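You operate a simulated robot arm through the tools that you are given. There is no shell and no other tool.

You are at the controls of a simulated robot arm. One attempt, no reset.

JOB
Cure the grey puck for 10 seconds in the grey lamp box.
Fine: wait for the green lamp; the puck stays inside, the hood shut, the box on.

Only the result counts: the job must be done as asked and must still hold three seconds after the hand-in. Knocking over, shifting, dropping, spilling or breaking anything else fails it.

ROBOT AND FRAMES
A 6-joint arm with a two-finger gripper, fixed in place. Base frame: the origin is on the floor under the middle of its stand, x ahead of it, y to its left, z up; the work surface is at about z = 780. Lengths are in mm, angles in rad, forces in N, time in s.
It reaches about 1298 mm from its shoulder. Its first joint turns from -2.601 to 2.601 rad. Payload 1.57 kg.
The tool frame sits at the grasp point between the pads (the TCP): z along the fingers, y along the line on which they close. The tips reach 21 mm beyond it. The gripper opens to 70 mm; its body begins 50 mm behind the TCP.
Orientation is told as [roll, pitch, yaw] about the base's x, y, z axes, in that order, counted from this pose: with the fingers straight down and closing along the base's y, the tool's x points along the base's -x, its y along +y and its z along -z.

CONTROLS
- The arm moves only by the tool send_rows. Its argument "commands" is a list of rows, each a list of 2 entries, a list of its own where there are three numbers: the shift along the tool's x, y, z in mm, then the turn, a rotation vector about the tool's x, y, z in rad. In form: [[[tx, ty, tz], [rx, ry, rz]], ...]. A call has 1 to 20 rows; each row shifts and turns the commanded pose from where the row before left it, along the tool's axes as they then stand. "grip" is the finger opening in mm, from 0 to 70, set as the call begins (left out, the last holds). Rows are played at 5 a second. More than 50 mm and 0.15 rad between two rows, or a gripper value outside its range, and nothing of the call is played. A pose out of reach is approached as far as the arm can. The call stops where the force on the tool passes 50 N (or 10 N more than at its start, if that is more) or the arm is blocked; 0.2 s more then pass. Each finger travels about 64.8 mm/s and halts on what it meets, pressing with about 30 N; the grip force reading is that of the motor and also rises with nothing between the fingers. The clock runs only during rows and for 0.2 s after the last one: add rows that do not move to give the fingers time. It gives the time, the measured TCP pose, the force on the tool (base axes), the opening and the grip force at its end, in the units of the frame above (readings bear some noise), with the torque about the TCP (base axes, N m) and any sound that the robot's microphone picked up.
- Cameras (640 x 400 px; columns grow to the right, rows downward): "scene" is fixed at [210.8, -505, 1550.6]; the picture's right is [0.94, -0.34, 0.00], its down [-0.17, -0.47, -0.86] and it looks along [0.30, 0.81, -0.50] (base axes); focal length 374 px, centre (320, 200). "wrist" rides on the gripper at [79, 4, -81] in the tool frame; the picture's right is [-0.05, 1.00, 0.00], its down [-0.67, -0.04, -0.74] and it looks along [-0.74, -0.04, 0.67] (tool axes); focal length 256 px, centre (320, 200). There is no depth. A picture from a camera that has moved, and an enlarged one, comes with that camera's place and axes in the base frame and with its lens. The place of the scene camera against the robot may be out by one fixed shift of up to 18 mm in any direction.
- camera(camera): a new picture of that camera. No time passes.
- slide_trunk(by): slides the trunk up (or, below 0, down) by that many mm; the arm rides with it, the base frame stays. It gives what a move gives, with no picture.
- inspect(camera, box): a new picture of the part [left, top, right, bottom] of that camera's present view, enlarged. No time passes.
- sign_off(): hands the job in; it is judged then, once.

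Nothing tells you positions but the pictures and the camera data. Unless the task says otherwise, let go and move clear before handing in.

The tools are called after "Call:" by a JSON object that holds its "name" and its "arguments". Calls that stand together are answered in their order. send_rows: Moves the arm, as the interface text tells. Its arguments: {"type":"object","properties":{"commands":{"type":"array"},"grip":{"type":"number"}},"required":["commands"]} The other tools are called the same way: slide_trunk (by) moves the trunk up or down; camera (camera) takes a picture; inspect (camera, box) takes an enlarged picture of a part of a camera's view; sign_off () hands the job in.

At the start:

```text
time: 0.0
eef_pos: [543.4, 365.2, 1273.8]
tool_rot: [-0.001, -0.001, 0.0]
wrist_force: [0.2, -0.6, 0.9]
wrist_torque: [-0.04, 0.0, -0.01]
finger_gap: 69.8
grasp_force: 0.1
trunk travel left (down, up): [-955.0, 15.0]
```

scene: 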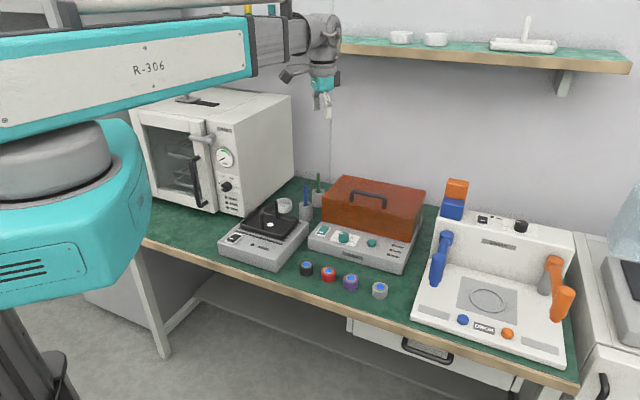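
wrist: 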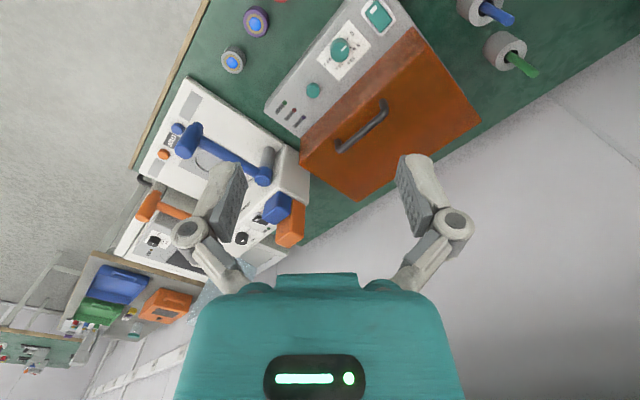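

I see a bench with an oven, a small device with a dark lid, a grey box with an orange hood (likely the lamp box), and four pucks (black, red, purple, grey) in front of it. I'll take enlarged pictures before moving.

Call:
{"name": "inspect", "arguments": {"camera": "scene", "box": [290, 160, 450, 310]}}

Call:
{"name": "inspect", "arguments": {"camera": "scene", "box": [200, 170, 340, 290]}}

Call:
{"name": "inspect", "arguments": {"camera": "wrist", "box": [200, 0, 500, 200]}}

Call:
{"name": "inspect", "arguments": {"camera": "scene", "box": [300, 210, 430, 290]}}

```text
2.67 times, centred on (370, 235) of scene
camera zoom: at [210.8, -505.0, 1550.6], right [0.94, -0.34, 0.0], down [-0.17, -0.47, -0.86], along [0.3, 0.81, -0.5], focal length 998 px, centre (187, 107)
```

zoom: 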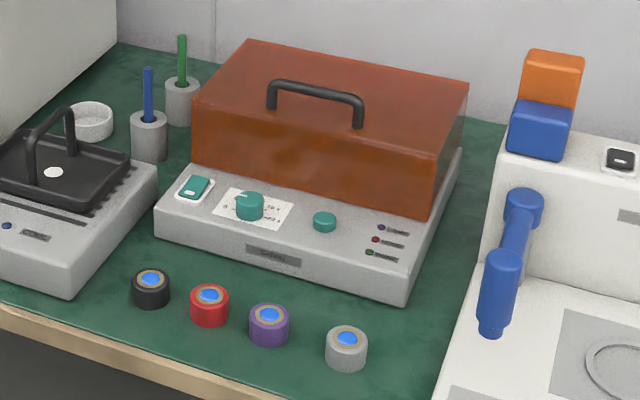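

```text
3.33 times, centred on (270, 230) of scene
camera zoom: at [210.8, -505.0, 1550.6], right [0.94, -0.34, 0.0], down [-0.17, -0.47, -0.86], along [0.3, 0.81, -0.5], focal length 1247 px, centre (487, 100)
```

zoom: 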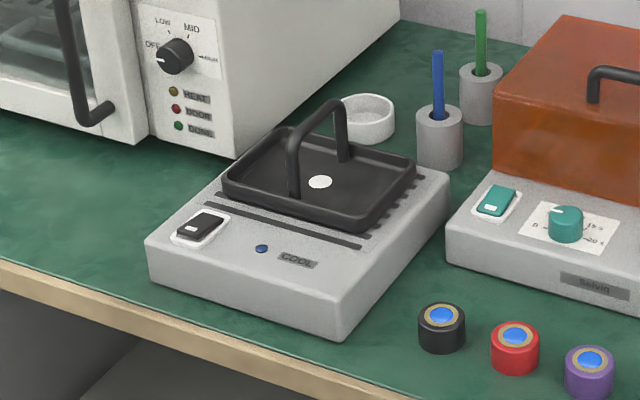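

```text
2.00 times, centred on (350, 100) of wrist
camera zoom: at [464.2, 370.4, 1354.4], right [0.05, 1.0, 0.0], down [0.67, -0.04, 0.74], along [0.74, -0.04, -0.67], focal length 512 px, centre (260, 400)
```

zoom: 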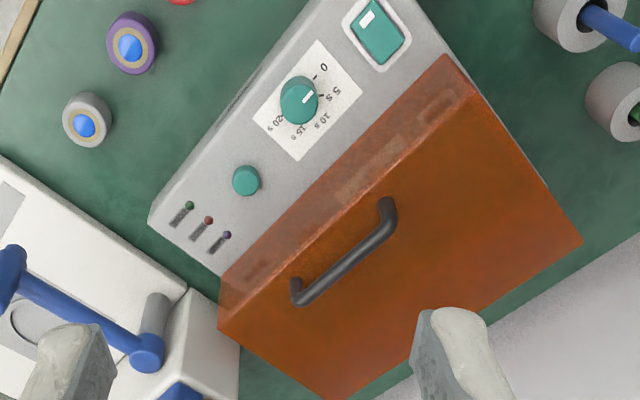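

```text
4.92 times, centred on (365, 250) of scene
camera zoom: at [210.8, -505.0, 1550.6], right [0.94, -0.34, 0.0], down [-0.17, -0.47, -0.86], along [0.3, 0.81, -0.5], focal length 1842 px, centre (98, -46)
```

zoom: 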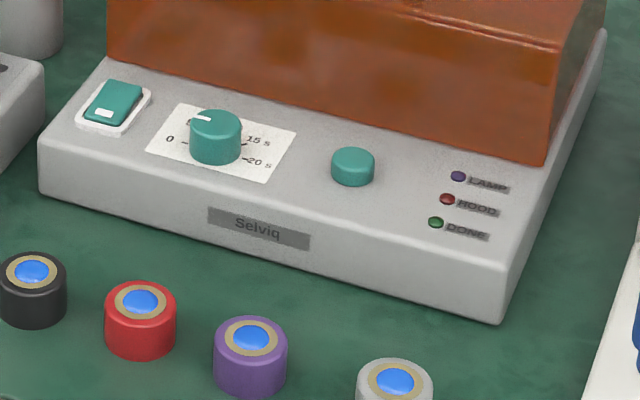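

The lamp box (white-grey, orange hood with a top handle, power rocker, 0–20 s dial, round button and three lamps) sits at about x 640–720, y 345–470, turned about −45°. The grey puck is near (645, 187). I'll turn the wrist to look at the box from its front, staying high.

Call:
{"name": "send_rows", "arguments": {"commands": [[[0, 0, 0], [0, 0, -0.131]], [[0, 0, 0], [0, 0, -0.131]], [[0, 0, 0], [0, 0, -0.131]], [[0, 0, 0], [0, 0, -0.131]], [[0, 0, 0], [0, 0, -0.131]], [[0, 0, 0], [0, 0, -0.131]], [[30, -43, 10], [0, 0, 0]], [[30, -43, 10], [0, 0, 0]]]}}

Call:
{"name": "camera", "arguments": {"camera": "wrist"}}

Call:
{"name": "camera", "arguments": {"camera": "scene"}}

```text
refused: row 7 steps farther than a row can; nothing moved
```

```text
taken
camera wrist: at [464.2, 370.4, 1354.4], right [0.05, 1.0, 0.0], down [0.67, -0.04, 0.74], along [0.74, -0.04, -0.67], focal length 256 px, centre (320, 200)
```

wrist: 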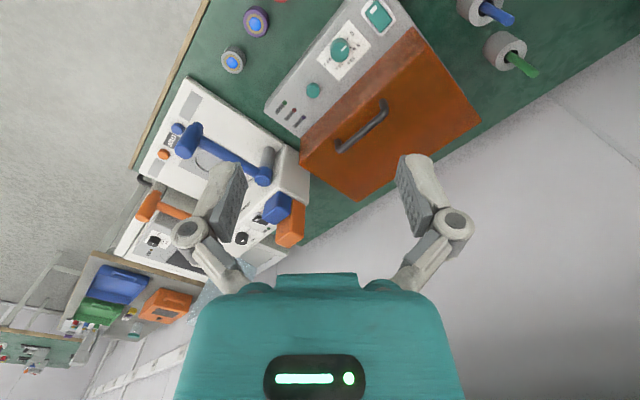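

```text
taken
```

scene: 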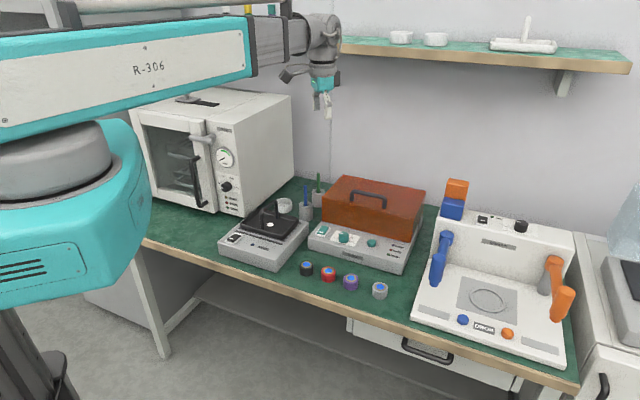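

The last two steps were a touch over 50 mm, so nothing moved. I'll repeat the move with smaller steps.

Call:
{"name": "send_rows", "arguments": {"commands": [[[0, 0, 0], [0, 0, -0.131]], [[0, 0, 0], [0, 0, -0.131]], [[0, 0, 0], [0, 0, -0.131]], [[0, 0, 0], [0, 0, -0.131]], [[0, 0, 0], [0, 0, -0.131]], [[0, 0, 0], [0, 0, -0.131]], [[20, -29, 7], [0, 0, 0]], [[20, -29, 7], [0, 0, 0]], [[20, -29, 7], [0, 0, 0]]]}}

Call:
{"name": "camera", "arguments": {"camera": "wrist"}}

Call:
{"name": "camera", "arguments": {"camera": "scene"}}

```text
time: 2.0
eef_pos: [558.6, 264.1, 1274.3]
tool_rot: [0.002, 0.0, 0.787]
wrist_force: [-0.7, 0.0, -0.3]
wrist_torque: [0.01, 0.01, 0.0]
finger_gap: 70.2
grasp_force: 0.0
out of reach, approached as far as the arm can: row 7, 8, 9
trunk travel left (down, up): [-955.0, 15.0]
```

```text
taken
camera wrist: at [502.7, 211.4, 1354.6], right [-0.67, 0.74, 0.0], down [0.5, 0.45, 0.75], along [0.55, 0.5, -0.67], focal length 256 px, centre (320, 200)
```

wrist: 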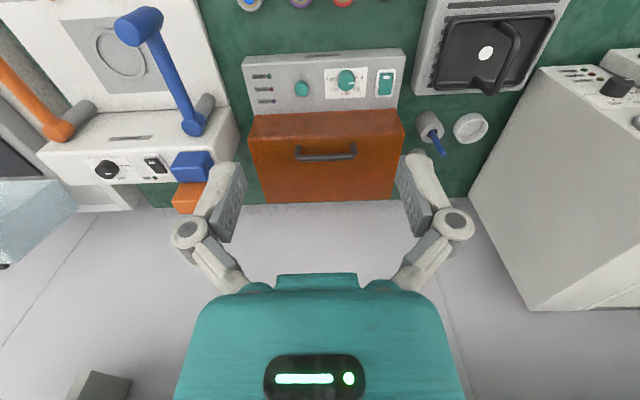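

```text
taken
```

scene: 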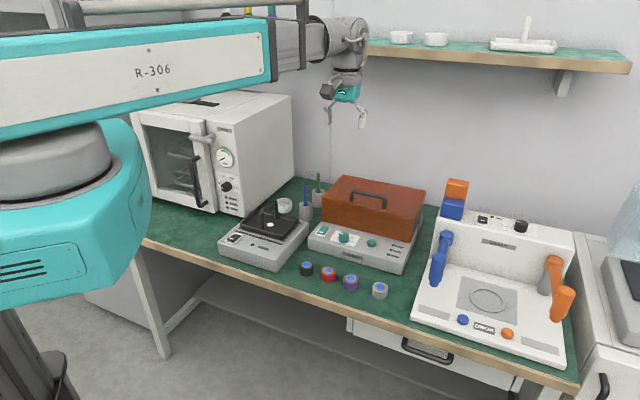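

From the front I see the hood with its handle, the panel with rocker, dial, button and lamps. The arm could not go lower with the trunk this high, so I'll look at the hood closely and then slide the trunk down a bit.

Call:
{"name": "inspect", "arguments": {"camera": "wrist", "box": [230, 20, 430, 220]}}

Call:
{"name": "slide_trunk", "arguments": {"by": -100}}

```text
2.00 times, centred on (330, 120) of wrist
camera zoom: at [502.7, 211.4, 1354.6], right [-0.67, 0.74, 0.0], down [0.5, 0.45, 0.75], along [0.55, 0.5, -0.67], focal length 512 px, centre (300, 360)
```

zoom: 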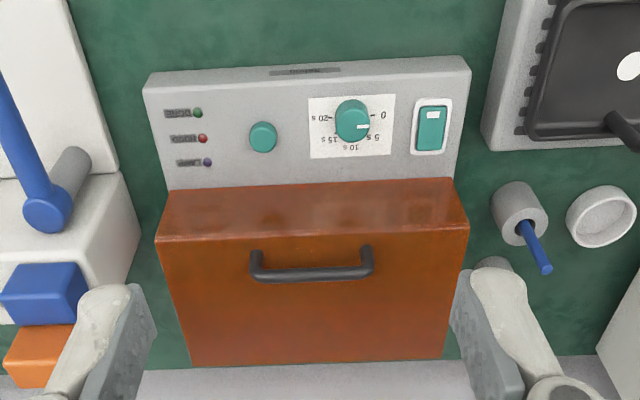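

```text
time: 3.3
eef_pos: [560.4, 265.8, 1173.6]
tool_rot: [0.001, 0.001, 0.787]
wrist_force: [0.6, -0.1, 0.0]
wrist_torque: [-0.05, 0.01, 0.01]
finger_gap: 70.2
grasp_force: 0.0
trunk travel left (down, up): [-855.0, 115.0]
```

The trunk slide moves the TCP straight down as expected. Now I'll look again closely at the panel, dial and hood.

Call:
{"name": "camera", "arguments": {"camera": "wrist"}}

Call:
{"name": "inspect", "arguments": {"camera": "wrist", "box": [230, 0, 430, 130]}}

Call:
{"name": "camera", "arguments": {"camera": "scene"}}

```text
taken
camera wrist: at [502.7, 212.3, 1254.5], right [-0.67, 0.74, 0.0], down [0.5, 0.45, 0.74], along [0.55, 0.5, -0.67], focal length 256 px, centre (320, 200)
```

wrist: 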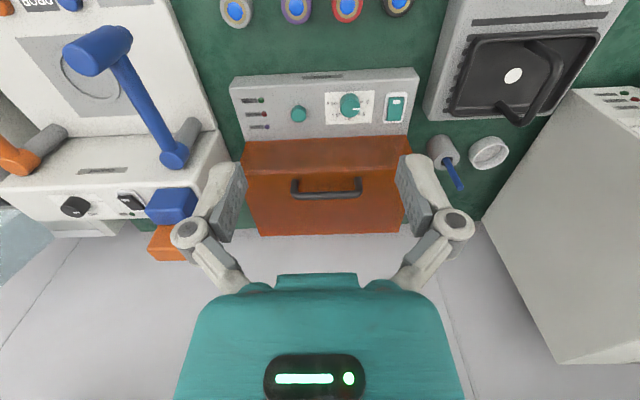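

```text
3.08 times, centred on (330, 65) of wrist
camera zoom: at [502.7, 212.3, 1254.5], right [-0.67, 0.74, 0.0], down [0.5, 0.45, 0.74], along [0.55, 0.5, -0.67], focal length 788 px, centre (289, 615)
```

zoom: 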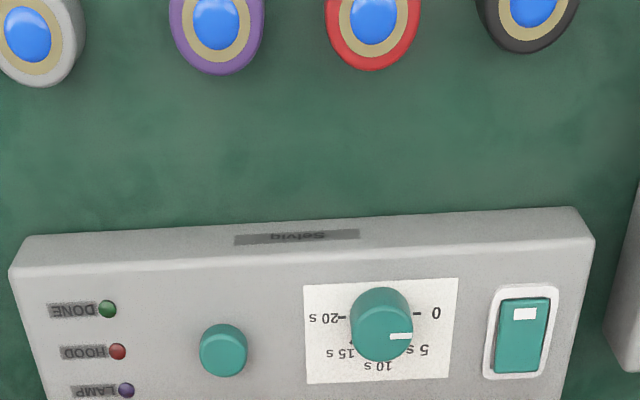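

```text
taken
```

scene: 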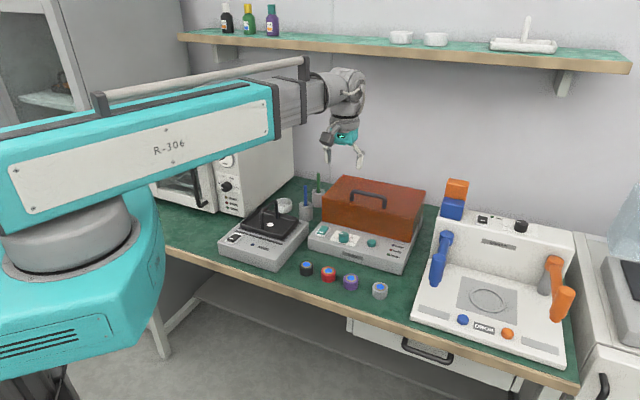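

The dial's white mark points to 0, the box is about 320 mm wide with its panel at z≈825. The hood is closed (top z≈920), with the handle bar at about (727, 431, 953), near the hood's front edge, so it is probably hinged at the back. I'll lower the trunk, turn the gripper so it closes across the bar, and move above it.

Call:
{"name": "slide_trunk", "arguments": {"by": -110}}

Call:
{"name": "send_rows", "arguments": {"commands": [[[0, 0, 0], [0, 0, 0.143]], [[0, 0, 0], [0, 0, 0.143]], [[0, 0, 0], [0, 0, 0.143]], [[0, 0, 0], [0, 0, 0.143]], [[0, 0, 0], [0, 0, 0.143]], [[0, 0, 0], [0, 0, 0.143]], [[0, 0, 0], [0, 0, 0.143]], [[0, 0, 0], [0, 0, 0.143]], [[0, 0, 0], [0, 0, 0.143]], [[0, 0, 0], [0, 0, 0.143]], [[0, 0, 0], [0, 0, 0.141]]]}}

Call:
{"name": "camera", "arguments": {"camera": "wrist"}}

Call:
{"name": "camera", "arguments": {"camera": "scene"}}

```text
time: 4.8
eef_pos: [560.9, 265.9, 1064.2]
tool_rot: [0.0, 0.001, 0.788]
wrist_force: [0.3, -0.8, -0.1]
wrist_torque: [0.04, 0.0, 0.01]
finger_gap: 70.2
grasp_force: 0.2
trunk travel left (down, up): [-745.0, 225.0]
```

```text
time: 7.2
eef_pos: [560.4, 264.5, 1064.6]
tool_rot: [-0.001, 0.0, -0.787]
wrist_force: [-0.6, -1.2, -0.3]
wrist_torque: [-0.06, -0.01, 0.03]
finger_gap: 70.1
grasp_force: 0.0
trunk travel left (down, up): [-745.0, 225.0]
```

```text
taken
camera wrist: at [509.6, 324.4, 1144.4], right [0.74, 0.67, 0.0], down [0.45, -0.5, 0.74], along [0.5, -0.55, -0.67], focal length 256 px, centre (320, 200)
```

wrist: 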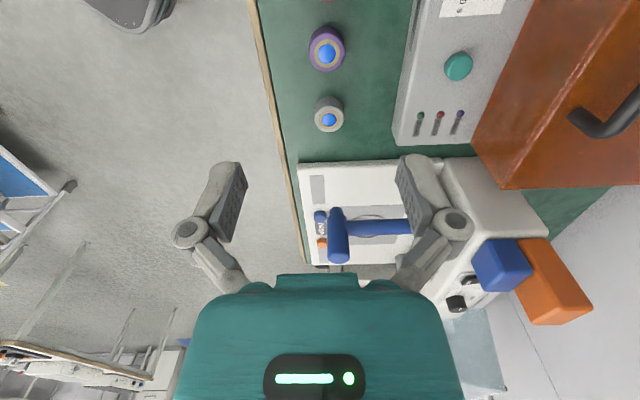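

```text
taken
```

scene: 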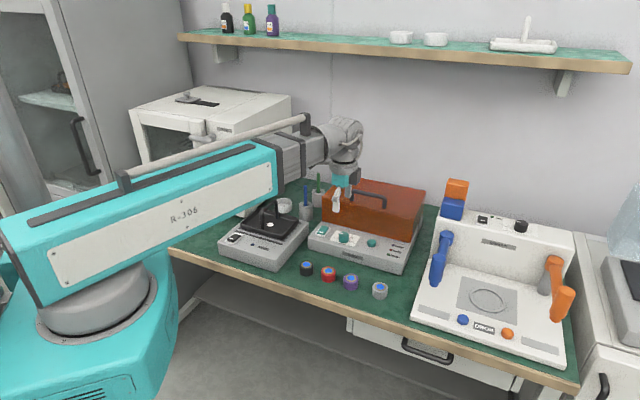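

The gripper is now turned so that it closes across the handle. I'll move it along the box's depth to above the bar and look again.

Call:
{"name": "send_rows", "arguments": {"commands": [[[0, 47, 0], [0, 0, 0]], [[0, 47, 0], [0, 0, 0]], [[0, 47, 0], [0, 0, 0]], [[0, 47, 0], [0, 0, 0]], [[0, 47, 0], [0, 0, 0]]]}}

Call:
{"name": "camera", "arguments": {"camera": "wrist"}}

Call:
{"name": "inspect", "arguments": {"camera": "scene", "box": [290, 100, 450, 280]}}

```text
time: 8.3
eef_pos: [728.2, 429.8, 1063.0]
tool_rot: [-0.001, -0.001, -0.783]
wrist_force: [0.4, 0.1, -0.6]
wrist_torque: [0.02, 0.0, 0.02]
finger_gap: 70.3
grasp_force: 0.1
trunk travel left (down, up): [-745.0, 225.0]
```

```text
taken
camera wrist: at [676.7, 489.9, 1144.0], right [0.74, 0.67, 0.0], down [0.45, -0.5, 0.74], along [0.5, -0.55, -0.67], focal length 256 px, centre (320, 200)
```

wrist: 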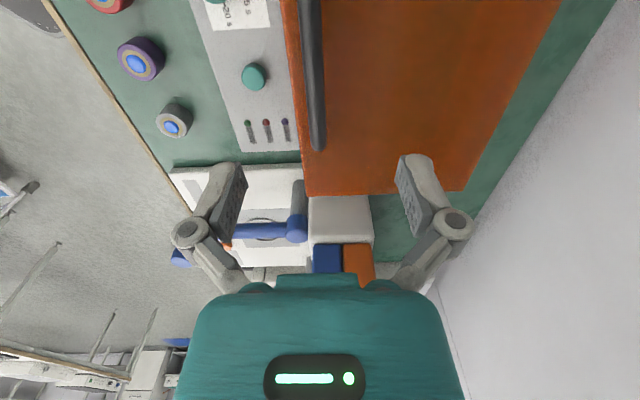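

```text
2.22 times, centred on (370, 190) of scene
camera zoom: at [210.8, -505.0, 1550.6], right [0.94, -0.34, 0.0], down [-0.17, -0.47, -0.86], along [0.3, 0.81, -0.5], focal length 831 px, centre (209, 222)
```

zoom: 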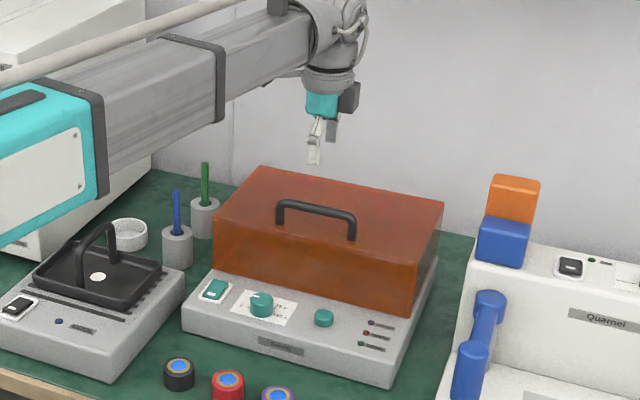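

The bar lies under the gripper, within about 2 mm along the closing direction. I'll lower most of the way and check before closing.

Call:
{"name": "send_rows", "arguments": {"commands": [[[0, -2, 28], [0, 0, 0]], [[0, 0, 28], [0, 0, 0]], [[0, 0, 24], [0, 0, 0]]]}}

Call:
{"name": "camera", "arguments": {"camera": "wrist"}}

Call:
{"name": "inspect", "arguments": {"camera": "scene", "box": [310, 130, 430, 230]}}

```text
time: 9.2
eef_pos: [726.7, 428.7, 1063.9]
tool_rot: [-0.001, 0.001, -0.784]
wrist_force: [-0.2, -0.3, -1.2]
wrist_torque: [-0.01, 0.04, -0.01]
finger_gap: 70.1
grasp_force: 0.1
out of reach, approached as far as the arm can: row 1, 2, 3
trunk travel left (down, up): [-745.0, 225.0]
```

```text
taken
camera wrist: at [675.7, 489.1, 1144.4], right [0.74, 0.67, 0.0], down [0.45, -0.5, 0.74], along [0.5, -0.55, -0.67], focal length 256 px, centre (320, 200)
```

wrist: 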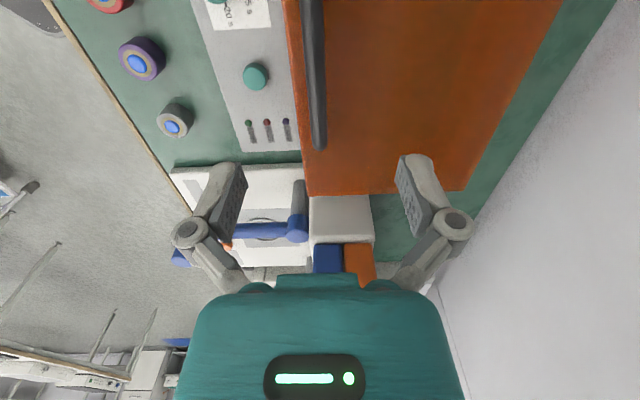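

```text
4.00 times, centred on (370, 180) of scene
camera zoom: at [210.8, -505.0, 1550.6], right [0.94, -0.34, 0.0], down [-0.17, -0.47, -0.86], along [0.3, 0.81, -0.5], focal length 1496 px, centre (120, 280)
```

zoom: 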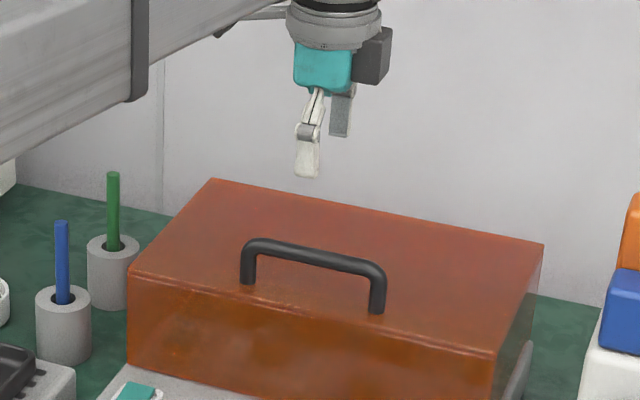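

The arm seems unable to move lower by itself; height appears to come from the trunk. I'll test whether a small upward move works, to know how arcs can be driven.

Call:
{"name": "send_rows", "arguments": {"commands": [[[0, 0, -20], [0, 0, 0]], [[0, 0, 0], [0, 0, 0]]]}}

```text
time: 9.8
eef_pos: [728.4, 430.2, 1063.6]
tool_rot: [0.001, 0.0, -0.783]
wrist_force: [-0.3, -1.1, 0.3]
wrist_torque: [0.05, 0.01, 0.0]
finger_gap: 70.0
grasp_force: 0.0
out of reach, approached as far as the arm can: row 1
trunk travel left (down, up): [-745.0, 225.0]
```

The result is ambiguous, since the commanded pose may still be below what can be reached. I'll command further up, there being free space above.

Call:
{"name": "send_rows", "arguments": {"commands": [[[0, 0, -40], [0, 0, 0]], [[0, 0, -40], [0, 0, 0]], [[0, 0, -20], [0, 0, 0]], [[0, 0, 0], [0, 0, 0]]]}}

```text
time: 10.8
eef_pos: [727.2, 429.0, 1063.3]
tool_rot: [0.0, 0.0, -0.784]
wrist_force: [-1.1, -0.1, 0.1]
wrist_torque: [-0.02, 0.01, 0.02]
finger_gap: 70.0
grasp_force: 0.0
out of reach, approached as far as the arm can: row 1, 2, 3
trunk travel left (down, up): [-745.0, 225.0]
```

Only the trunk changes the height with the tool straight down. The bar is right below the gripper and its axis is near z≈951, so I'll lower the trunk 106 mm to straddle it and check.

Call:
{"name": "slide_trunk", "arguments": {"by": -80}}

Call:
{"name": "camera", "arguments": {"camera": "wrist"}}

Call:
{"name": "inspect", "arguments": {"camera": "scene", "box": [310, 110, 430, 230]}}

```text
time: 11.9
eef_pos: [727.3, 430.9, 983.0]
tool_rot: [-0.001, 0.0, -0.783]
wrist_force: [0.0, 0.0, -0.3]
wrist_torque: [0.03, -0.03, -0.01]
finger_gap: 70.1
grasp_force: 0.1
trunk travel left (down, up): [-665.0, 305.0]
```

```text
taken
camera wrist: at [675.6, 489.0, 1064.5], right [0.74, 0.67, 0.0], down [0.45, -0.5, 0.74], along [0.5, -0.55, -0.67], focal length 256 px, centre (320, 200)
```

wrist: 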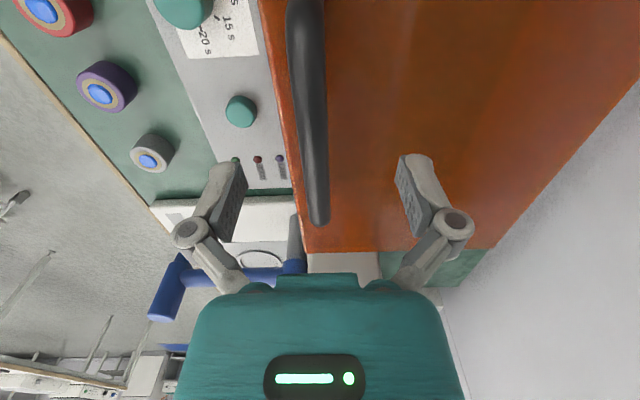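

```text
3.33 times, centred on (370, 170) of scene
camera zoom: at [210.8, -505.0, 1550.6], right [0.94, -0.34, 0.0], down [-0.17, -0.47, -0.86], along [0.3, 0.81, -0.5], focal length 1247 px, centre (153, 300)
```

zoom: 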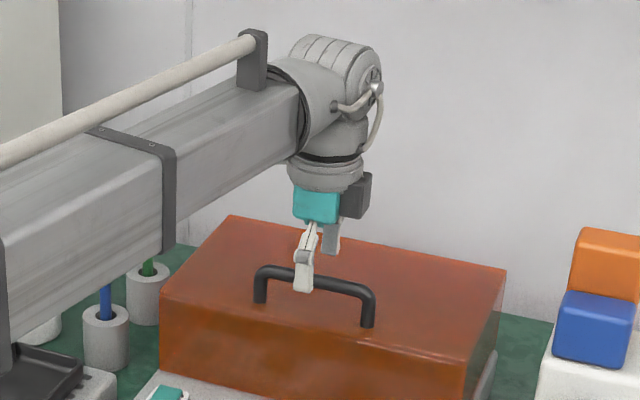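

The bar passes between the fingers about 4 mm toward the front of centre. I'll correct that and lower the last 27 mm.

Call:
{"name": "send_rows", "arguments": {"commands": [[[0, -4, 0], [0, 0, 0]], [[0, 0, 0], [0, 0, 0]]]}}

Call:
{"name": "slide_trunk", "arguments": {"by": -28}}

Call:
{"name": "camera", "arguments": {"camera": "wrist"}}

Call:
{"name": "inspect", "arguments": {"camera": "scene", "box": [310, 110, 430, 230]}}

```text
time: 12.5
eef_pos: [725.3, 427.3, 981.5]
tool_rot: [0.0, 0.0, -0.784]
wrist_force: [0.5, -0.2, 0.0]
wrist_torque: [0.02, 0.03, 0.0]
finger_gap: 69.8
grasp_force: 0.1
trunk travel left (down, up): [-665.0, 305.0]
```

```text
time: 13.2
eef_pos: [724.6, 426.7, 956.7]
tool_rot: [0.0, 0.0, -0.784]
wrist_force: [-0.5, -0.2, 0.6]
wrist_torque: [0.03, -0.01, 0.02]
finger_gap: 70.0
grasp_force: 0.0
trunk travel left (down, up): [-637.0, 333.0]
```

```text
taken
camera wrist: at [672.8, 486.5, 1036.4], right [0.74, 0.67, 0.0], down [0.45, -0.5, 0.74], along [0.5, -0.55, -0.67], focal length 256 px, centre (320, 200)
```

wrist: 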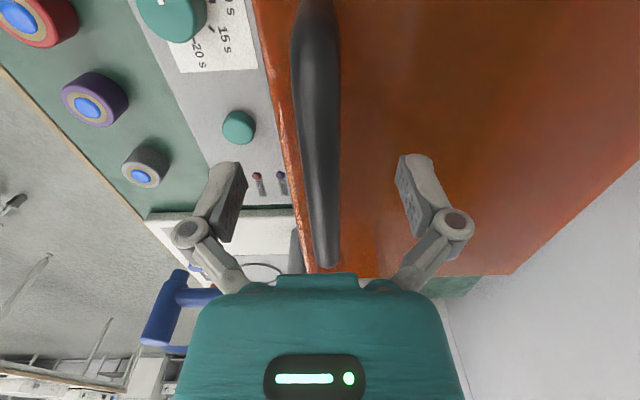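

```text
3.33 times, centred on (370, 170) of scene
camera zoom: at [210.8, -505.0, 1550.6], right [0.94, -0.34, 0.0], down [-0.17, -0.47, -0.86], along [0.3, 0.81, -0.5], focal length 1247 px, centre (153, 300)
```

zoom: 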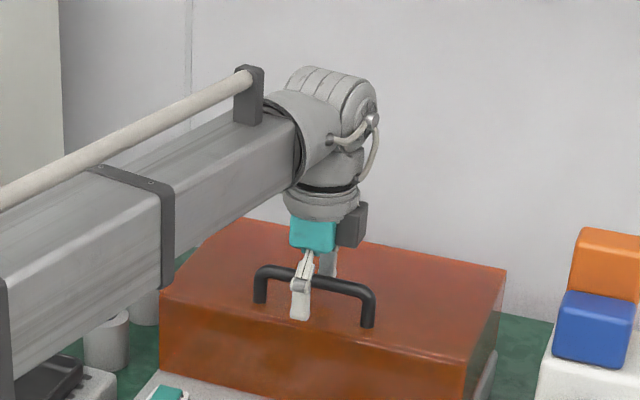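

Both fingers now straddle the bar at its height. I'll close on it and read the opening.

Call:
{"name": "send_rows", "arguments": {"commands": [[[0, 0, 0], [0, 0, 0]], [[0, 0, 0], [0, 0, 0]], [[0, 0, 0], [0, 0, 0]], [[0, 0, 0], [0, 0, 0]], [[0, 0, 0], [0, 0, 0]]], "grip": 0}}

Call:
{"name": "camera", "arguments": {"camera": "wrist"}}

```text
time: 14.4
eef_pos: [724.5, 428.0, 956.1]
tool_rot: [0.001, 0.0, -0.784]
wrist_force: [7.0, 7.1, -0.3]
wrist_torque: [-0.22, -0.06, -0.02]
finger_gap: 14.0
grasp_force: 32.1
trunk travel left (down, up): [-637.0, 333.0]
```

```text
taken
camera wrist: at [673.7, 487.4, 1035.6], right [0.74, 0.67, 0.0], down [0.45, -0.5, 0.74], along [0.5, -0.55, -0.67], focal length 256 px, centre (320, 200)
```

wrist: 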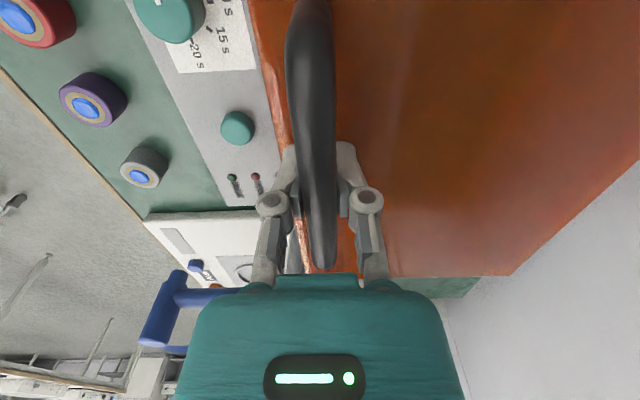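

The bar is held (14 mm opening), with a slight sideways preload. I'll start opening the hood in small alternating steps: a bit back, a bit up, watching the force.

Call:
{"name": "send_rows", "arguments": {"commands": [[[0, 2, 0], [0, 0, 0]]]}}

Call:
{"name": "slide_trunk", "arguments": {"by": 3}}

```text
time: 14.8
eef_pos: [725.7, 427.1, 955.3]
tool_rot: [-0.001, 0.002, -0.784]
wrist_force: [-3.3, 3.2, -3.1]
wrist_torque: [-0.41, -0.47, -0.03]
finger_gap: 13.1
grasp_force: 32.2
trunk travel left (down, up): [-637.0, 333.0]
```

```text
time: 15.4
eef_pos: [727.3, 428.8, 958.4]
tool_rot: [0.0, -0.002, -0.783]
wrist_force: [-1.9, 7.4, -5.3]
wrist_torque: [-0.25, -0.15, -0.06]
finger_gap: 12.2
grasp_force: 31.8
trunk travel left (down, up): [-640.0, 330.0]
```

It moves with small forces. I'll continue with slightly larger alternating steps.

Call:
{"name": "send_rows", "arguments": {"commands": [[[0, 4, 0], [0, 0, 0]]]}}

Call:
{"name": "slide_trunk", "arguments": {"by": 5}}

Call:
{"name": "send_rows", "arguments": {"commands": [[[0, 4, 0], [0, 0, 0]]]}}

Call:
{"name": "slide_trunk", "arguments": {"by": 5}}

Call:
{"name": "camera", "arguments": {"camera": "scene"}}

```text
time: 15.8
eef_pos: [728.7, 430.4, 959.3]
tool_rot: [-0.001, 0.0, -0.783]
wrist_force: [-10.4, -2.8, 2.1]
wrist_torque: [0.31, 0.18, -0.04]
finger_gap: 12.8
grasp_force: 32.4
trunk travel left (down, up): [-640.0, 330.0]
```

```text
time: 16.3
eef_pos: [730.9, 433.1, 963.4]
tool_rot: [-0.001, 0.0, -0.783]
wrist_force: [-3.4, 7.6, -3.0]
wrist_torque: [0.25, 0.39, -0.07]
finger_gap: 12.7
grasp_force: 32.4
trunk travel left (down, up): [-645.0, 325.0]
```

```text
time: 16.7
eef_pos: [730.9, 432.7, 965.2]
tool_rot: [-0.001, 0.001, -0.783]
wrist_force: [-9.9, -0.7, 2.5]
wrist_torque: [0.48, 0.39, 0.01]
finger_gap: 13.2
grasp_force: 32.3
trunk travel left (down, up): [-645.0, 325.0]
```

```text
time: 17.2
eef_pos: [732.7, 434.5, 968.4]
tool_rot: [-0.001, 0.002, -0.785]
wrist_force: [-2.7, 7.6, -3.7]
wrist_torque: [0.07, 0.16, -0.04]
finger_gap: 13.1
grasp_force: 32.4
trunk travel left (down, up): [-650.0, 320.0]
```

```text
taken
```

scene: 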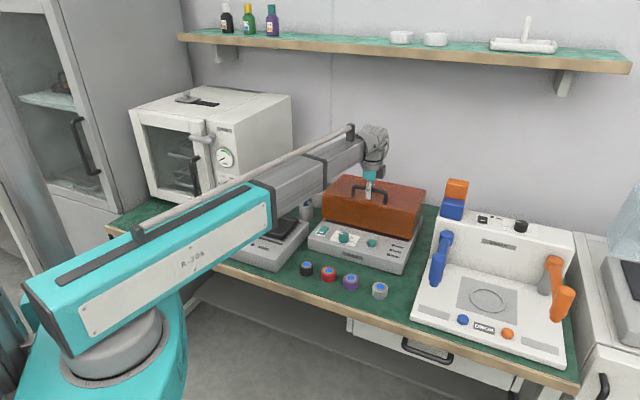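

Call:
{"name": "inspect", "arguments": {"camera": "scene", "box": [300, 150, 440, 270]}}

Call:
{"name": "camera", "arguments": {"camera": "wrist"}}

```text
3.33 times, centred on (370, 210) of scene
camera zoom: at [210.8, -505.0, 1550.6], right [0.94, -0.34, 0.0], down [-0.17, -0.47, -0.86], along [0.3, 0.81, -0.5], focal length 1247 px, centre (153, 167)
```

zoom: 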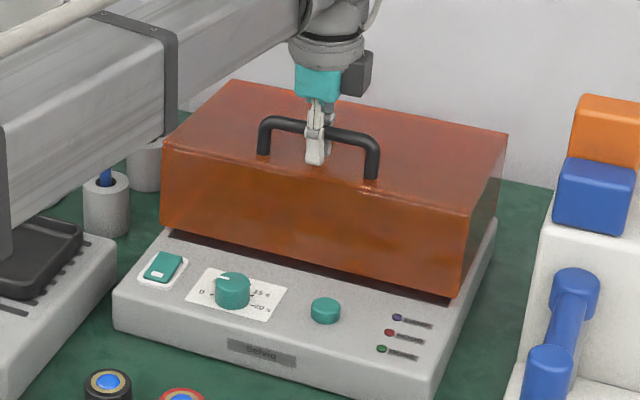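

```text
taken
camera wrist: at [681.3, 495.0, 1048.9], right [0.74, 0.67, 0.0], down [0.45, -0.5, 0.75], along [0.5, -0.55, -0.67], focal length 256 px, centre (320, 200)
```

wrist: 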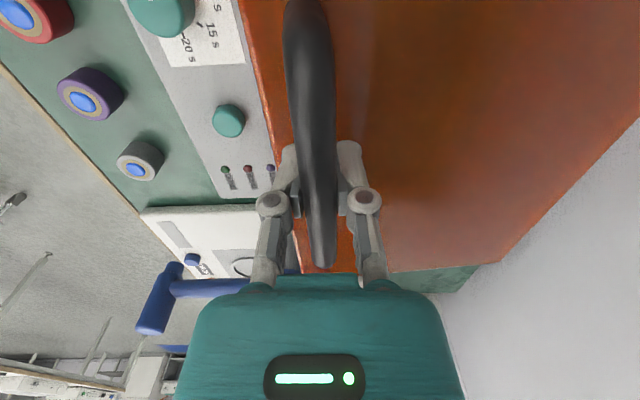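

The hood is hinged at the back and is opening (gap visible at its front). I'll keep following the arc in small alternating steps.

Call:
{"name": "send_rows", "arguments": {"commands": [[[0, 6, 0], [0, 0, 0]]]}}

Call:
{"name": "slide_trunk", "arguments": {"by": 6.5}}

Call:
{"name": "send_rows", "arguments": {"commands": [[[0, 6, 0], [0, 0, 0]]]}}

Call:
{"name": "slide_trunk", "arguments": {"by": 6.5}}

Call:
{"name": "send_rows", "arguments": {"commands": [[[0, 7, 0], [0, 0, 0]]]}}

Call:
{"name": "slide_trunk", "arguments": {"by": 6}}

Call:
{"name": "send_rows", "arguments": {"commands": [[[0, 7, 0], [0, 0, 0]]]}}

Call:
{"name": "slide_trunk", "arguments": {"by": 6}}

Call:
{"name": "inspect", "arguments": {"camera": "scene", "box": [300, 150, 440, 270]}}

```text
time: 17.6
eef_pos: [735.4, 437.7, 970.5]
tool_rot: [-0.002, 0.001, -0.784]
wrist_force: [-14.1, 0.5, 4.1]
wrist_torque: [-0.03, -0.07, -0.02]
finger_gap: 13.9
grasp_force: 31.8
trunk travel left (down, up): [-650.0, 320.0]
```

```text
time: 18.2
eef_pos: [737.8, 440.2, 974.8]
tool_rot: [-0.001, -0.001, -0.784]
wrist_force: [-5.8, 12.7, -6.2]
wrist_torque: [-0.3, -0.1, -0.06]
finger_gap: 13.2
grasp_force: 32.0
trunk travel left (down, up): [-656.0, 314.0]
```

```text
time: 18.6
eef_pos: [738.5, 441.5, 975.8]
tool_rot: [-0.002, -0.001, -0.784]
wrist_force: [-12.5, 1.2, 3.8]
wrist_torque: [0.25, 0.23, 0.05]
finger_gap: 13.7
grasp_force: 31.8
trunk travel left (down, up): [-656.0, 314.0]
```

```text
time: 19.1
eef_pos: [742.9, 444.1, 980.4]
tool_rot: [-0.001, -0.001, -0.783]
wrist_force: [-2.7, 12.1, -8.5]
wrist_torque: [-0.16, 0.11, -0.05]
finger_gap: 13.7
grasp_force: 32.1
trunk travel left (down, up): [-663.0, 307.0]
```

```text
time: 19.6
eef_pos: [744.0, 448.4, 982.5]
tool_rot: [-0.002, -0.001, -0.784]
wrist_force: [-14.4, 3.6, 4.1]
wrist_torque: [-0.01, -0.07, 0.0]
finger_gap: 14.2
grasp_force: 32.4
trunk travel left (down, up): [-663.0, 307.0]
```

```text
time: 20.1
eef_pos: [748.3, 449.8, 987.2]
tool_rot: [0.0, 0.0, -0.782]
wrist_force: [-6.1, 14.6, -8.0]
wrist_torque: [-0.32, -0.08, -0.04]
finger_gap: 14.3
grasp_force: 32.0
trunk travel left (down, up): [-669.0, 301.0]
```

```text
time: 20.5
eef_pos: [750.6, 452.5, 989.4]
tool_rot: [-0.002, -0.002, -0.782]
wrist_force: [-16.0, 6.0, 3.3]
wrist_torque: [-0.09, -0.12, 0.0]
finger_gap: 14.9
grasp_force: 32.0
trunk travel left (down, up): [-669.0, 301.0]
```

```text
time: 21.1
eef_pos: [754.0, 455.5, 992.5]
tool_rot: [-0.001, 0.0, -0.786]
wrist_force: [-7.0, 16.7, -11.5]
wrist_torque: [-0.33, -0.08, -0.06]
finger_gap: 13.9
grasp_force: 31.6
trunk travel left (down, up): [-675.0, 295.0]
```

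```text
3.33 times, centred on (370, 210) of scene
camera zoom: at [210.8, -505.0, 1550.6], right [0.94, -0.34, 0.0], down [-0.17, -0.47, -0.86], along [0.3, 0.81, -0.5], focal length 1247 px, centre (153, 167)
```

zoom: 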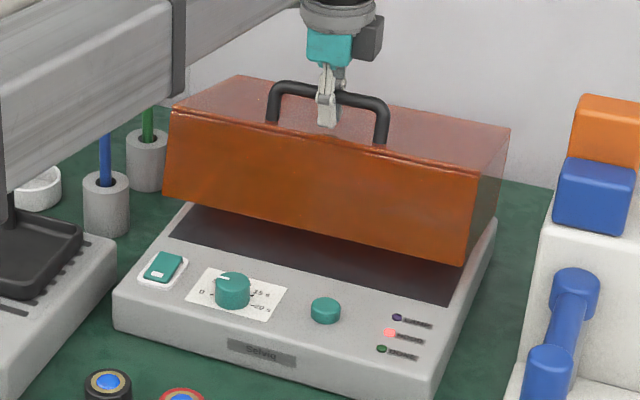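

The hood is about 15° open and the red HOOD lamp lit up (so the box seems already powered). A sideways force is building, so I'll add a small sideways correction and go on.

Call:
{"name": "send_rows", "arguments": {"commands": [[[1.7, 7, 0], [0, 0, 0]]]}}

Call:
{"name": "slide_trunk", "arguments": {"by": 5}}

Call:
{"name": "send_rows", "arguments": {"commands": [[[0.4, 8, 0], [0, 0, 0]]]}}

Call:
{"name": "slide_trunk", "arguments": {"by": 5}}

Call:
{"name": "send_rows", "arguments": {"commands": [[[0.4, 8, 0], [0, 0, 0]]]}}

Call:
{"name": "slide_trunk", "arguments": {"by": 4.5}}

Call:
{"name": "inspect", "arguments": {"camera": "scene", "box": [300, 150, 440, 270]}}

```text
time: 21.4
eef_pos: [756.7, 457.6, 995.5]
tool_rot: [-0.003, -0.003, -0.787]
wrist_force: [-9.5, 3.0, 0.2]
wrist_torque: [0.26, 0.28, 0.03]
finger_gap: 15.0
grasp_force: 32.2
trunk travel left (down, up): [-675.0, 295.0]
```

```text
time: 22.0
eef_pos: [759.0, 460.1, 997.6]
tool_rot: [0.001, -0.003, -0.785]
wrist_force: [-0.6, 8.6, -10.8]
wrist_torque: [-0.55, -0.25, -0.1]
finger_gap: 14.0
grasp_force: 32.0
trunk travel left (down, up): [-680.0, 290.0]
```

```text
time: 22.4
eef_pos: [761.4, 463.2, 998.7]
tool_rot: [-0.001, -0.001, -0.785]
wrist_force: [-1.5, -5.8, 1.4]
wrist_torque: [0.04, 0.01, -0.02]
finger_gap: 15.1
grasp_force: 32.0
trunk travel left (down, up): [-680.0, 290.0]
```

```text
time: 22.9
eef_pos: [764.6, 466.9, 1001.7]
tool_rot: [0.001, -0.001, -0.784]
wrist_force: [7.6, 1.2, -11.5]
wrist_torque: [-0.66, -0.41, -0.03]
finger_gap: 15.1
grasp_force: 32.5
trunk travel left (down, up): [-685.0, 285.0]
```

```text
time: 23.3
eef_pos: [768.4, 469.1, 1004.4]
tool_rot: [-0.003, 0.0, -0.786]
wrist_force: [3.7, -9.6, 1.8]
wrist_torque: [0.01, -0.05, -0.04]
finger_gap: 15.6
grasp_force: 31.9
trunk travel left (down, up): [-685.0, 285.0]
```

```text
time: 23.9
eef_pos: [770.1, 471.8, 1005.3]
tool_rot: [-0.002, 0.0, -0.783]
wrist_force: [12.4, -4.0, -12.2]
wrist_torque: [-0.38, -0.17, -0.09]
finger_gap: 15.2
grasp_force: 31.8
trunk travel left (down, up): [-689.0, 281.0]
```

```text
3.33 times, centred on (370, 210) of scene
camera zoom: at [210.8, -505.0, 1550.6], right [0.94, -0.34, 0.0], down [-0.17, -0.47, -0.86], along [0.3, 0.81, -0.5], focal length 1247 px, centre (153, 167)
```

zoom: 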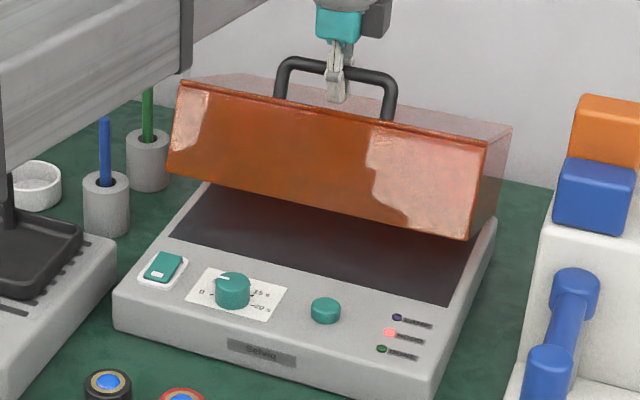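

About 23° open now. From here pushing the bar backward is enough, so I'll open the fingers to a loose cage (30 mm) and push back, letting the bar slide on the finger.

Call:
{"name": "send_rows", "arguments": {"commands": [[[-0.8, 0, 0], [0, 0, 0]], [[0, 0, 0], [0, 0, 0]], [[0, 0, 0], [0, 0, 0]], [[0, 0, 0], [0, 0, 0]]], "grip": 30}}

Call:
{"name": "inspect", "arguments": {"camera": "scene", "box": [300, 150, 440, 270]}}

Call:
{"name": "camera", "arguments": {"camera": "wrist"}}

```text
time: 24.9
eef_pos: [767.7, 470.9, 1006.9]
tool_rot: [0.0, -0.001, -0.785]
wrist_force: [-0.9, 0.2, 0.4]
wrist_torque: [0.03, 0.01, 0.01]
finger_gap: 30.5
grasp_force: 0.1
trunk travel left (down, up): [-689.0, 281.0]
```

```text
3.33 times, centred on (370, 210) of scene
camera zoom: at [210.8, -505.0, 1550.6], right [0.94, -0.34, 0.0], down [-0.17, -0.47, -0.86], along [0.3, 0.81, -0.5], focal length 1247 px, centre (153, 167)
```

zoom: 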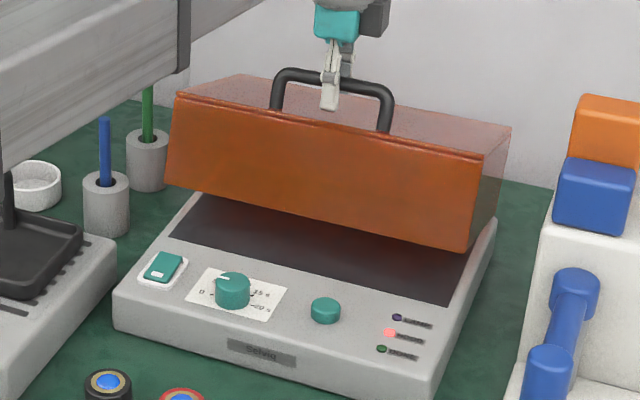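

```text
taken
camera wrist: at [715.8, 530.0, 1088.9], right [0.74, 0.67, 0.0], down [0.45, -0.5, 0.74], along [0.5, -0.55, -0.67], focal length 256 px, centre (320, 200)
```

wrist: 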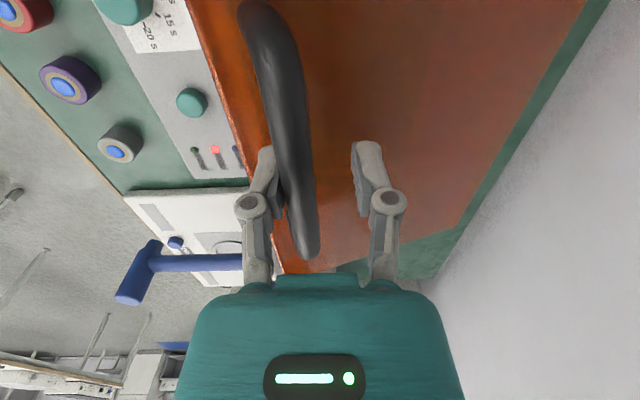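

The hood settled a few mm onto the front finger. I'll now push backward in modest steps and watch.

Call:
{"name": "send_rows", "arguments": {"commands": [[[0, 6, 0], [0, 0, 0]], [[0, 6, 0], [0, 0, 0]], [[0, 6, 0], [0, 0, 0]], [[0, 6, 0], [0, 0, 0]]]}}

Call:
{"name": "inspect", "arguments": {"camera": "scene", "box": [300, 150, 440, 270]}}

Call:
{"name": "camera", "arguments": {"camera": "wrist"}}

```text
time: 25.9
eef_pos: [784.1, 486.6, 1009.6]
tool_rot: [-0.001, 0.0, -0.785]
wrist_force: [-3.1, -6.8, 7.3]
wrist_torque: [-0.06, 0.15, 0.08]
finger_gap: 36.9
grasp_force: 4.6
trunk travel left (down, up): [-689.0, 281.0]
```

```text
3.33 times, centred on (370, 210) of scene
camera zoom: at [210.8, -505.0, 1550.6], right [0.94, -0.34, 0.0], down [-0.17, -0.47, -0.86], along [0.3, 0.81, -0.5], focal length 1247 px, centre (153, 167)
```

zoom: 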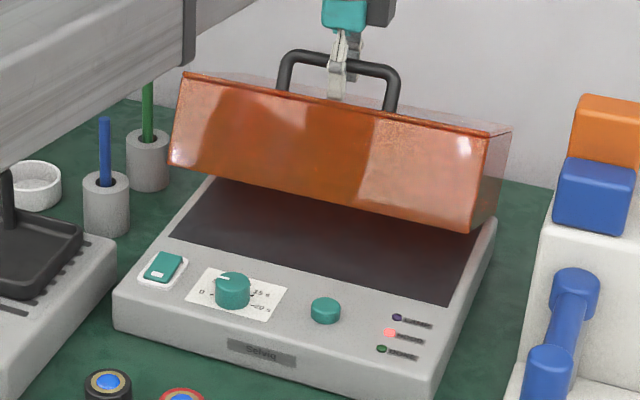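

```text
taken
camera wrist: at [731.9, 546.3, 1090.0], right [0.74, 0.67, 0.0], down [0.45, -0.5, 0.75], along [0.5, -0.55, -0.67], focal length 256 px, centre (320, 200)
```

wrist: 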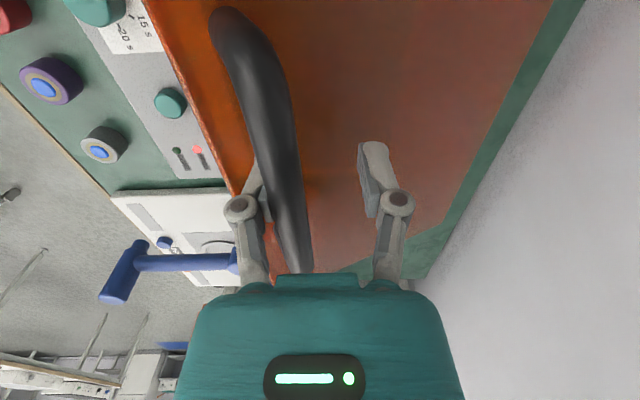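

It is opening, but the bar rubs strongly on the finger. Raising the trunk will carry it along, so I'll alternate lifts and pushes in this loose cage.

Call:
{"name": "slide_trunk", "arguments": {"by": 12}}

Call:
{"name": "send_rows", "arguments": {"commands": [[[0, 7, 0], [0, 0, 0]], [[0, 7, 0], [0, 0, 0]]], "grip": 24}}

Call:
{"name": "slide_trunk", "arguments": {"by": 10}}

Call:
{"name": "inspect", "arguments": {"camera": "scene", "box": [300, 120, 460, 270]}}

Call:
{"name": "camera", "arguments": {"camera": "wrist"}}

```text
time: 26.5
eef_pos: [784.2, 489.3, 1019.8]
tool_rot: [0.001, -0.001, -0.783]
wrist_force: [0.0, 1.1, 0.0]
wrist_torque: [0.03, 0.01, 0.0]
finger_gap: 29.8
grasp_force: 0.1
trunk travel left (down, up): [-701.0, 269.0]
```

```text
time: 27.1
eef_pos: [794.0, 497.3, 1019.9]
tool_rot: [0.0, 0.0, -0.783]
wrist_force: [-3.9, -1.8, 2.8]
wrist_torque: [-0.04, 0.03, -0.05]
finger_gap: 26.8
grasp_force: 2.4
trunk travel left (down, up): [-701.0, 269.0]
```

```text
time: 27.6
eef_pos: [796.0, 497.7, 1030.8]
tool_rot: [-0.001, -0.001, -0.782]
wrist_force: [0.3, 0.3, -0.7]
wrist_torque: [0.0, 0.03, -0.01]
finger_gap: 24.2
grasp_force: 0.1
trunk travel left (down, up): [-711.0, 259.0]
```

```text
2.67 times, centred on (380, 195) of scene
camera zoom: at [210.8, -505.0, 1550.6], right [0.94, -0.34, 0.0], down [-0.17, -0.47, -0.86], along [0.3, 0.81, -0.5], focal length 998 px, centre (160, 213)
```

zoom: 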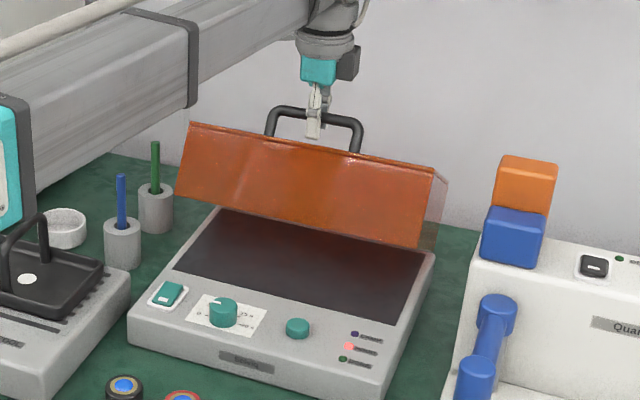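

```text
taken
camera wrist: at [743.1, 557.0, 1110.7], right [0.74, 0.67, 0.0], down [0.45, -0.5, 0.74], along [0.5, -0.55, -0.67], focal length 256 px, centre (320, 200)
```

wrist: 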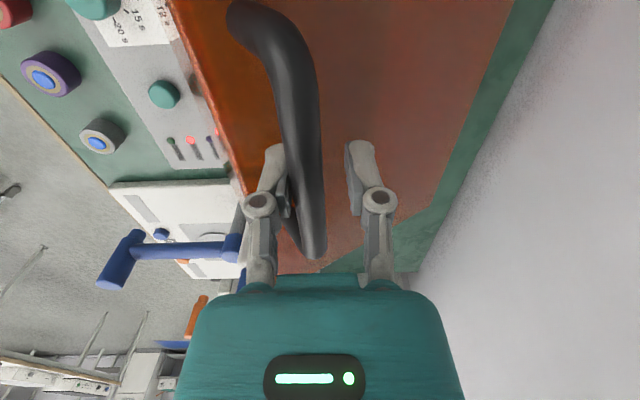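

The hood is about 33–40° open with almost no force. I'll continue pushing back and raising.

Call:
{"name": "send_rows", "arguments": {"commands": [[[0, 9, 0], [0, 0, 0]], [[0, 9, 0], [0, 0, 0]], [[0, 9, 0], [0, 0, 0]]]}}

Call:
{"name": "slide_trunk", "arguments": {"by": 8}}

Call:
{"name": "send_rows", "arguments": {"commands": [[[0, 9, 0], [0, 0, 0]], [[0, 9, 0], [0, 0, 0]], [[0, 9, 0], [0, 0, 0]]]}}

Call:
{"name": "inspect", "arguments": {"camera": "scene", "box": [300, 120, 460, 270]}}

Call:
{"name": "camera", "arguments": {"camera": "wrist"}}

```text
time: 28.4
eef_pos: [814.4, 516.5, 1030.9]
tool_rot: [-0.002, 0.0, -0.782]
wrist_force: [-0.5, -0.8, -0.2]
wrist_torque: [0.02, -0.03, 0.0]
finger_gap: 25.1
grasp_force: 1.0
trunk travel left (down, up): [-711.0, 259.0]
```

```text
time: 29.0
eef_pos: [814.1, 516.1, 1038.1]
tool_rot: [-0.001, -0.002, -0.783]
wrist_force: [-0.3, -0.3, -0.2]
wrist_torque: [0.01, 0.01, -0.02]
finger_gap: 24.0
grasp_force: 0.0
trunk travel left (down, up): [-719.0, 251.0]
```

```text
time: 29.8
eef_pos: [833.2, 534.3, 1038.9]
tool_rot: [0.001, 0.0, -0.783]
wrist_force: [0.1, 0.1, -0.7]
wrist_torque: [0.03, -0.02, 0.04]
finger_gap: 24.8
grasp_force: 1.0
trunk travel left (down, up): [-719.0, 251.0]
```

```text
2.67 times, centred on (380, 195) of scene
camera zoom: at [210.8, -505.0, 1550.6], right [0.94, -0.34, 0.0], down [-0.17, -0.47, -0.86], along [0.3, 0.81, -0.5], focal length 998 px, centre (160, 213)
```

zoom: 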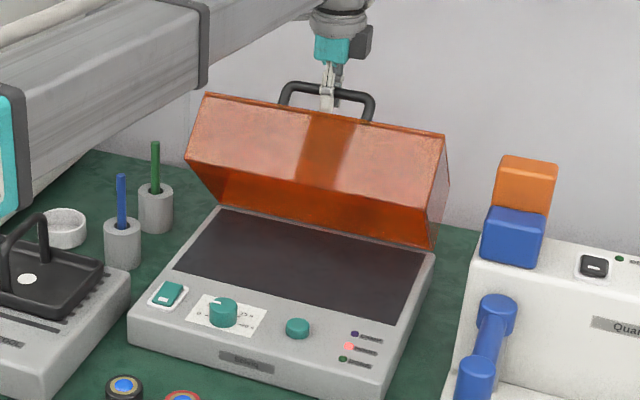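

```text
taken
camera wrist: at [781.0, 594.7, 1118.8], right [0.74, 0.67, 0.0], down [0.45, -0.5, 0.74], along [0.5, -0.55, -0.67], focal length 256 px, centre (320, 200)
```

wrist: 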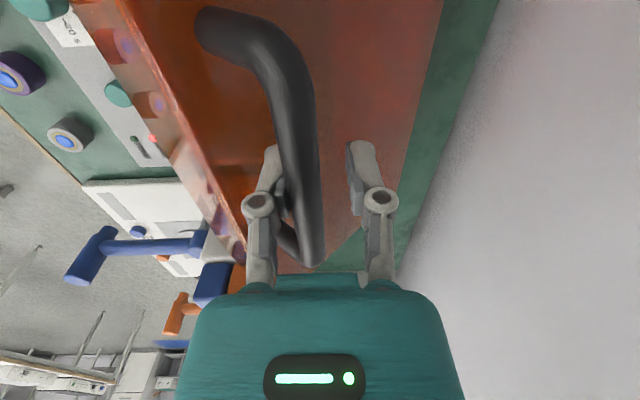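

The hood is about 48° open and moves lightly. I'll keep pushing back.

Call:
{"name": "send_rows", "arguments": {"commands": [[[0, 9, 0], [0, 0, 0]], [[0, 9, 0], [0, 0, 0]], [[0, 9, 0], [0, 0, 0]], [[0, 9, 0], [0, 0, 0]]]}}

Call:
{"name": "inspect", "arguments": {"camera": "scene", "box": [300, 120, 460, 270]}}

Call:
{"name": "camera", "arguments": {"camera": "wrist"}}

```text
time: 30.8
eef_pos: [858.0, 560.4, 1038.6]
tool_rot: [0.0, 0.0, -0.785]
wrist_force: [-0.4, -1.4, 0.8]
wrist_torque: [0.02, 0.0, -0.01]
finger_gap: 24.8
grasp_force: 0.7
trunk travel left (down, up): [-719.0, 251.0]
```

```text
2.67 times, centred on (380, 195) of scene
camera zoom: at [210.8, -505.0, 1550.6], right [0.94, -0.34, 0.0], down [-0.17, -0.47, -0.86], along [0.3, 0.81, -0.5], focal length 998 px, centre (160, 213)
```

zoom: 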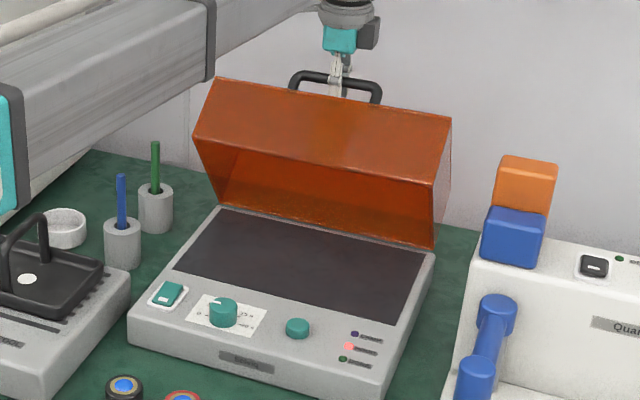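

```text
taken
camera wrist: at [806.6, 620.3, 1118.8], right [0.74, 0.67, 0.0], down [0.45, -0.5, 0.74], along [0.5, -0.55, -0.67], focal length 256 px, centre (320, 200)
```

wrist: 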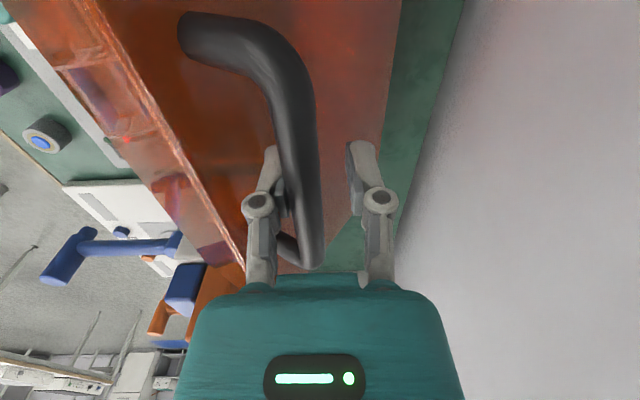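

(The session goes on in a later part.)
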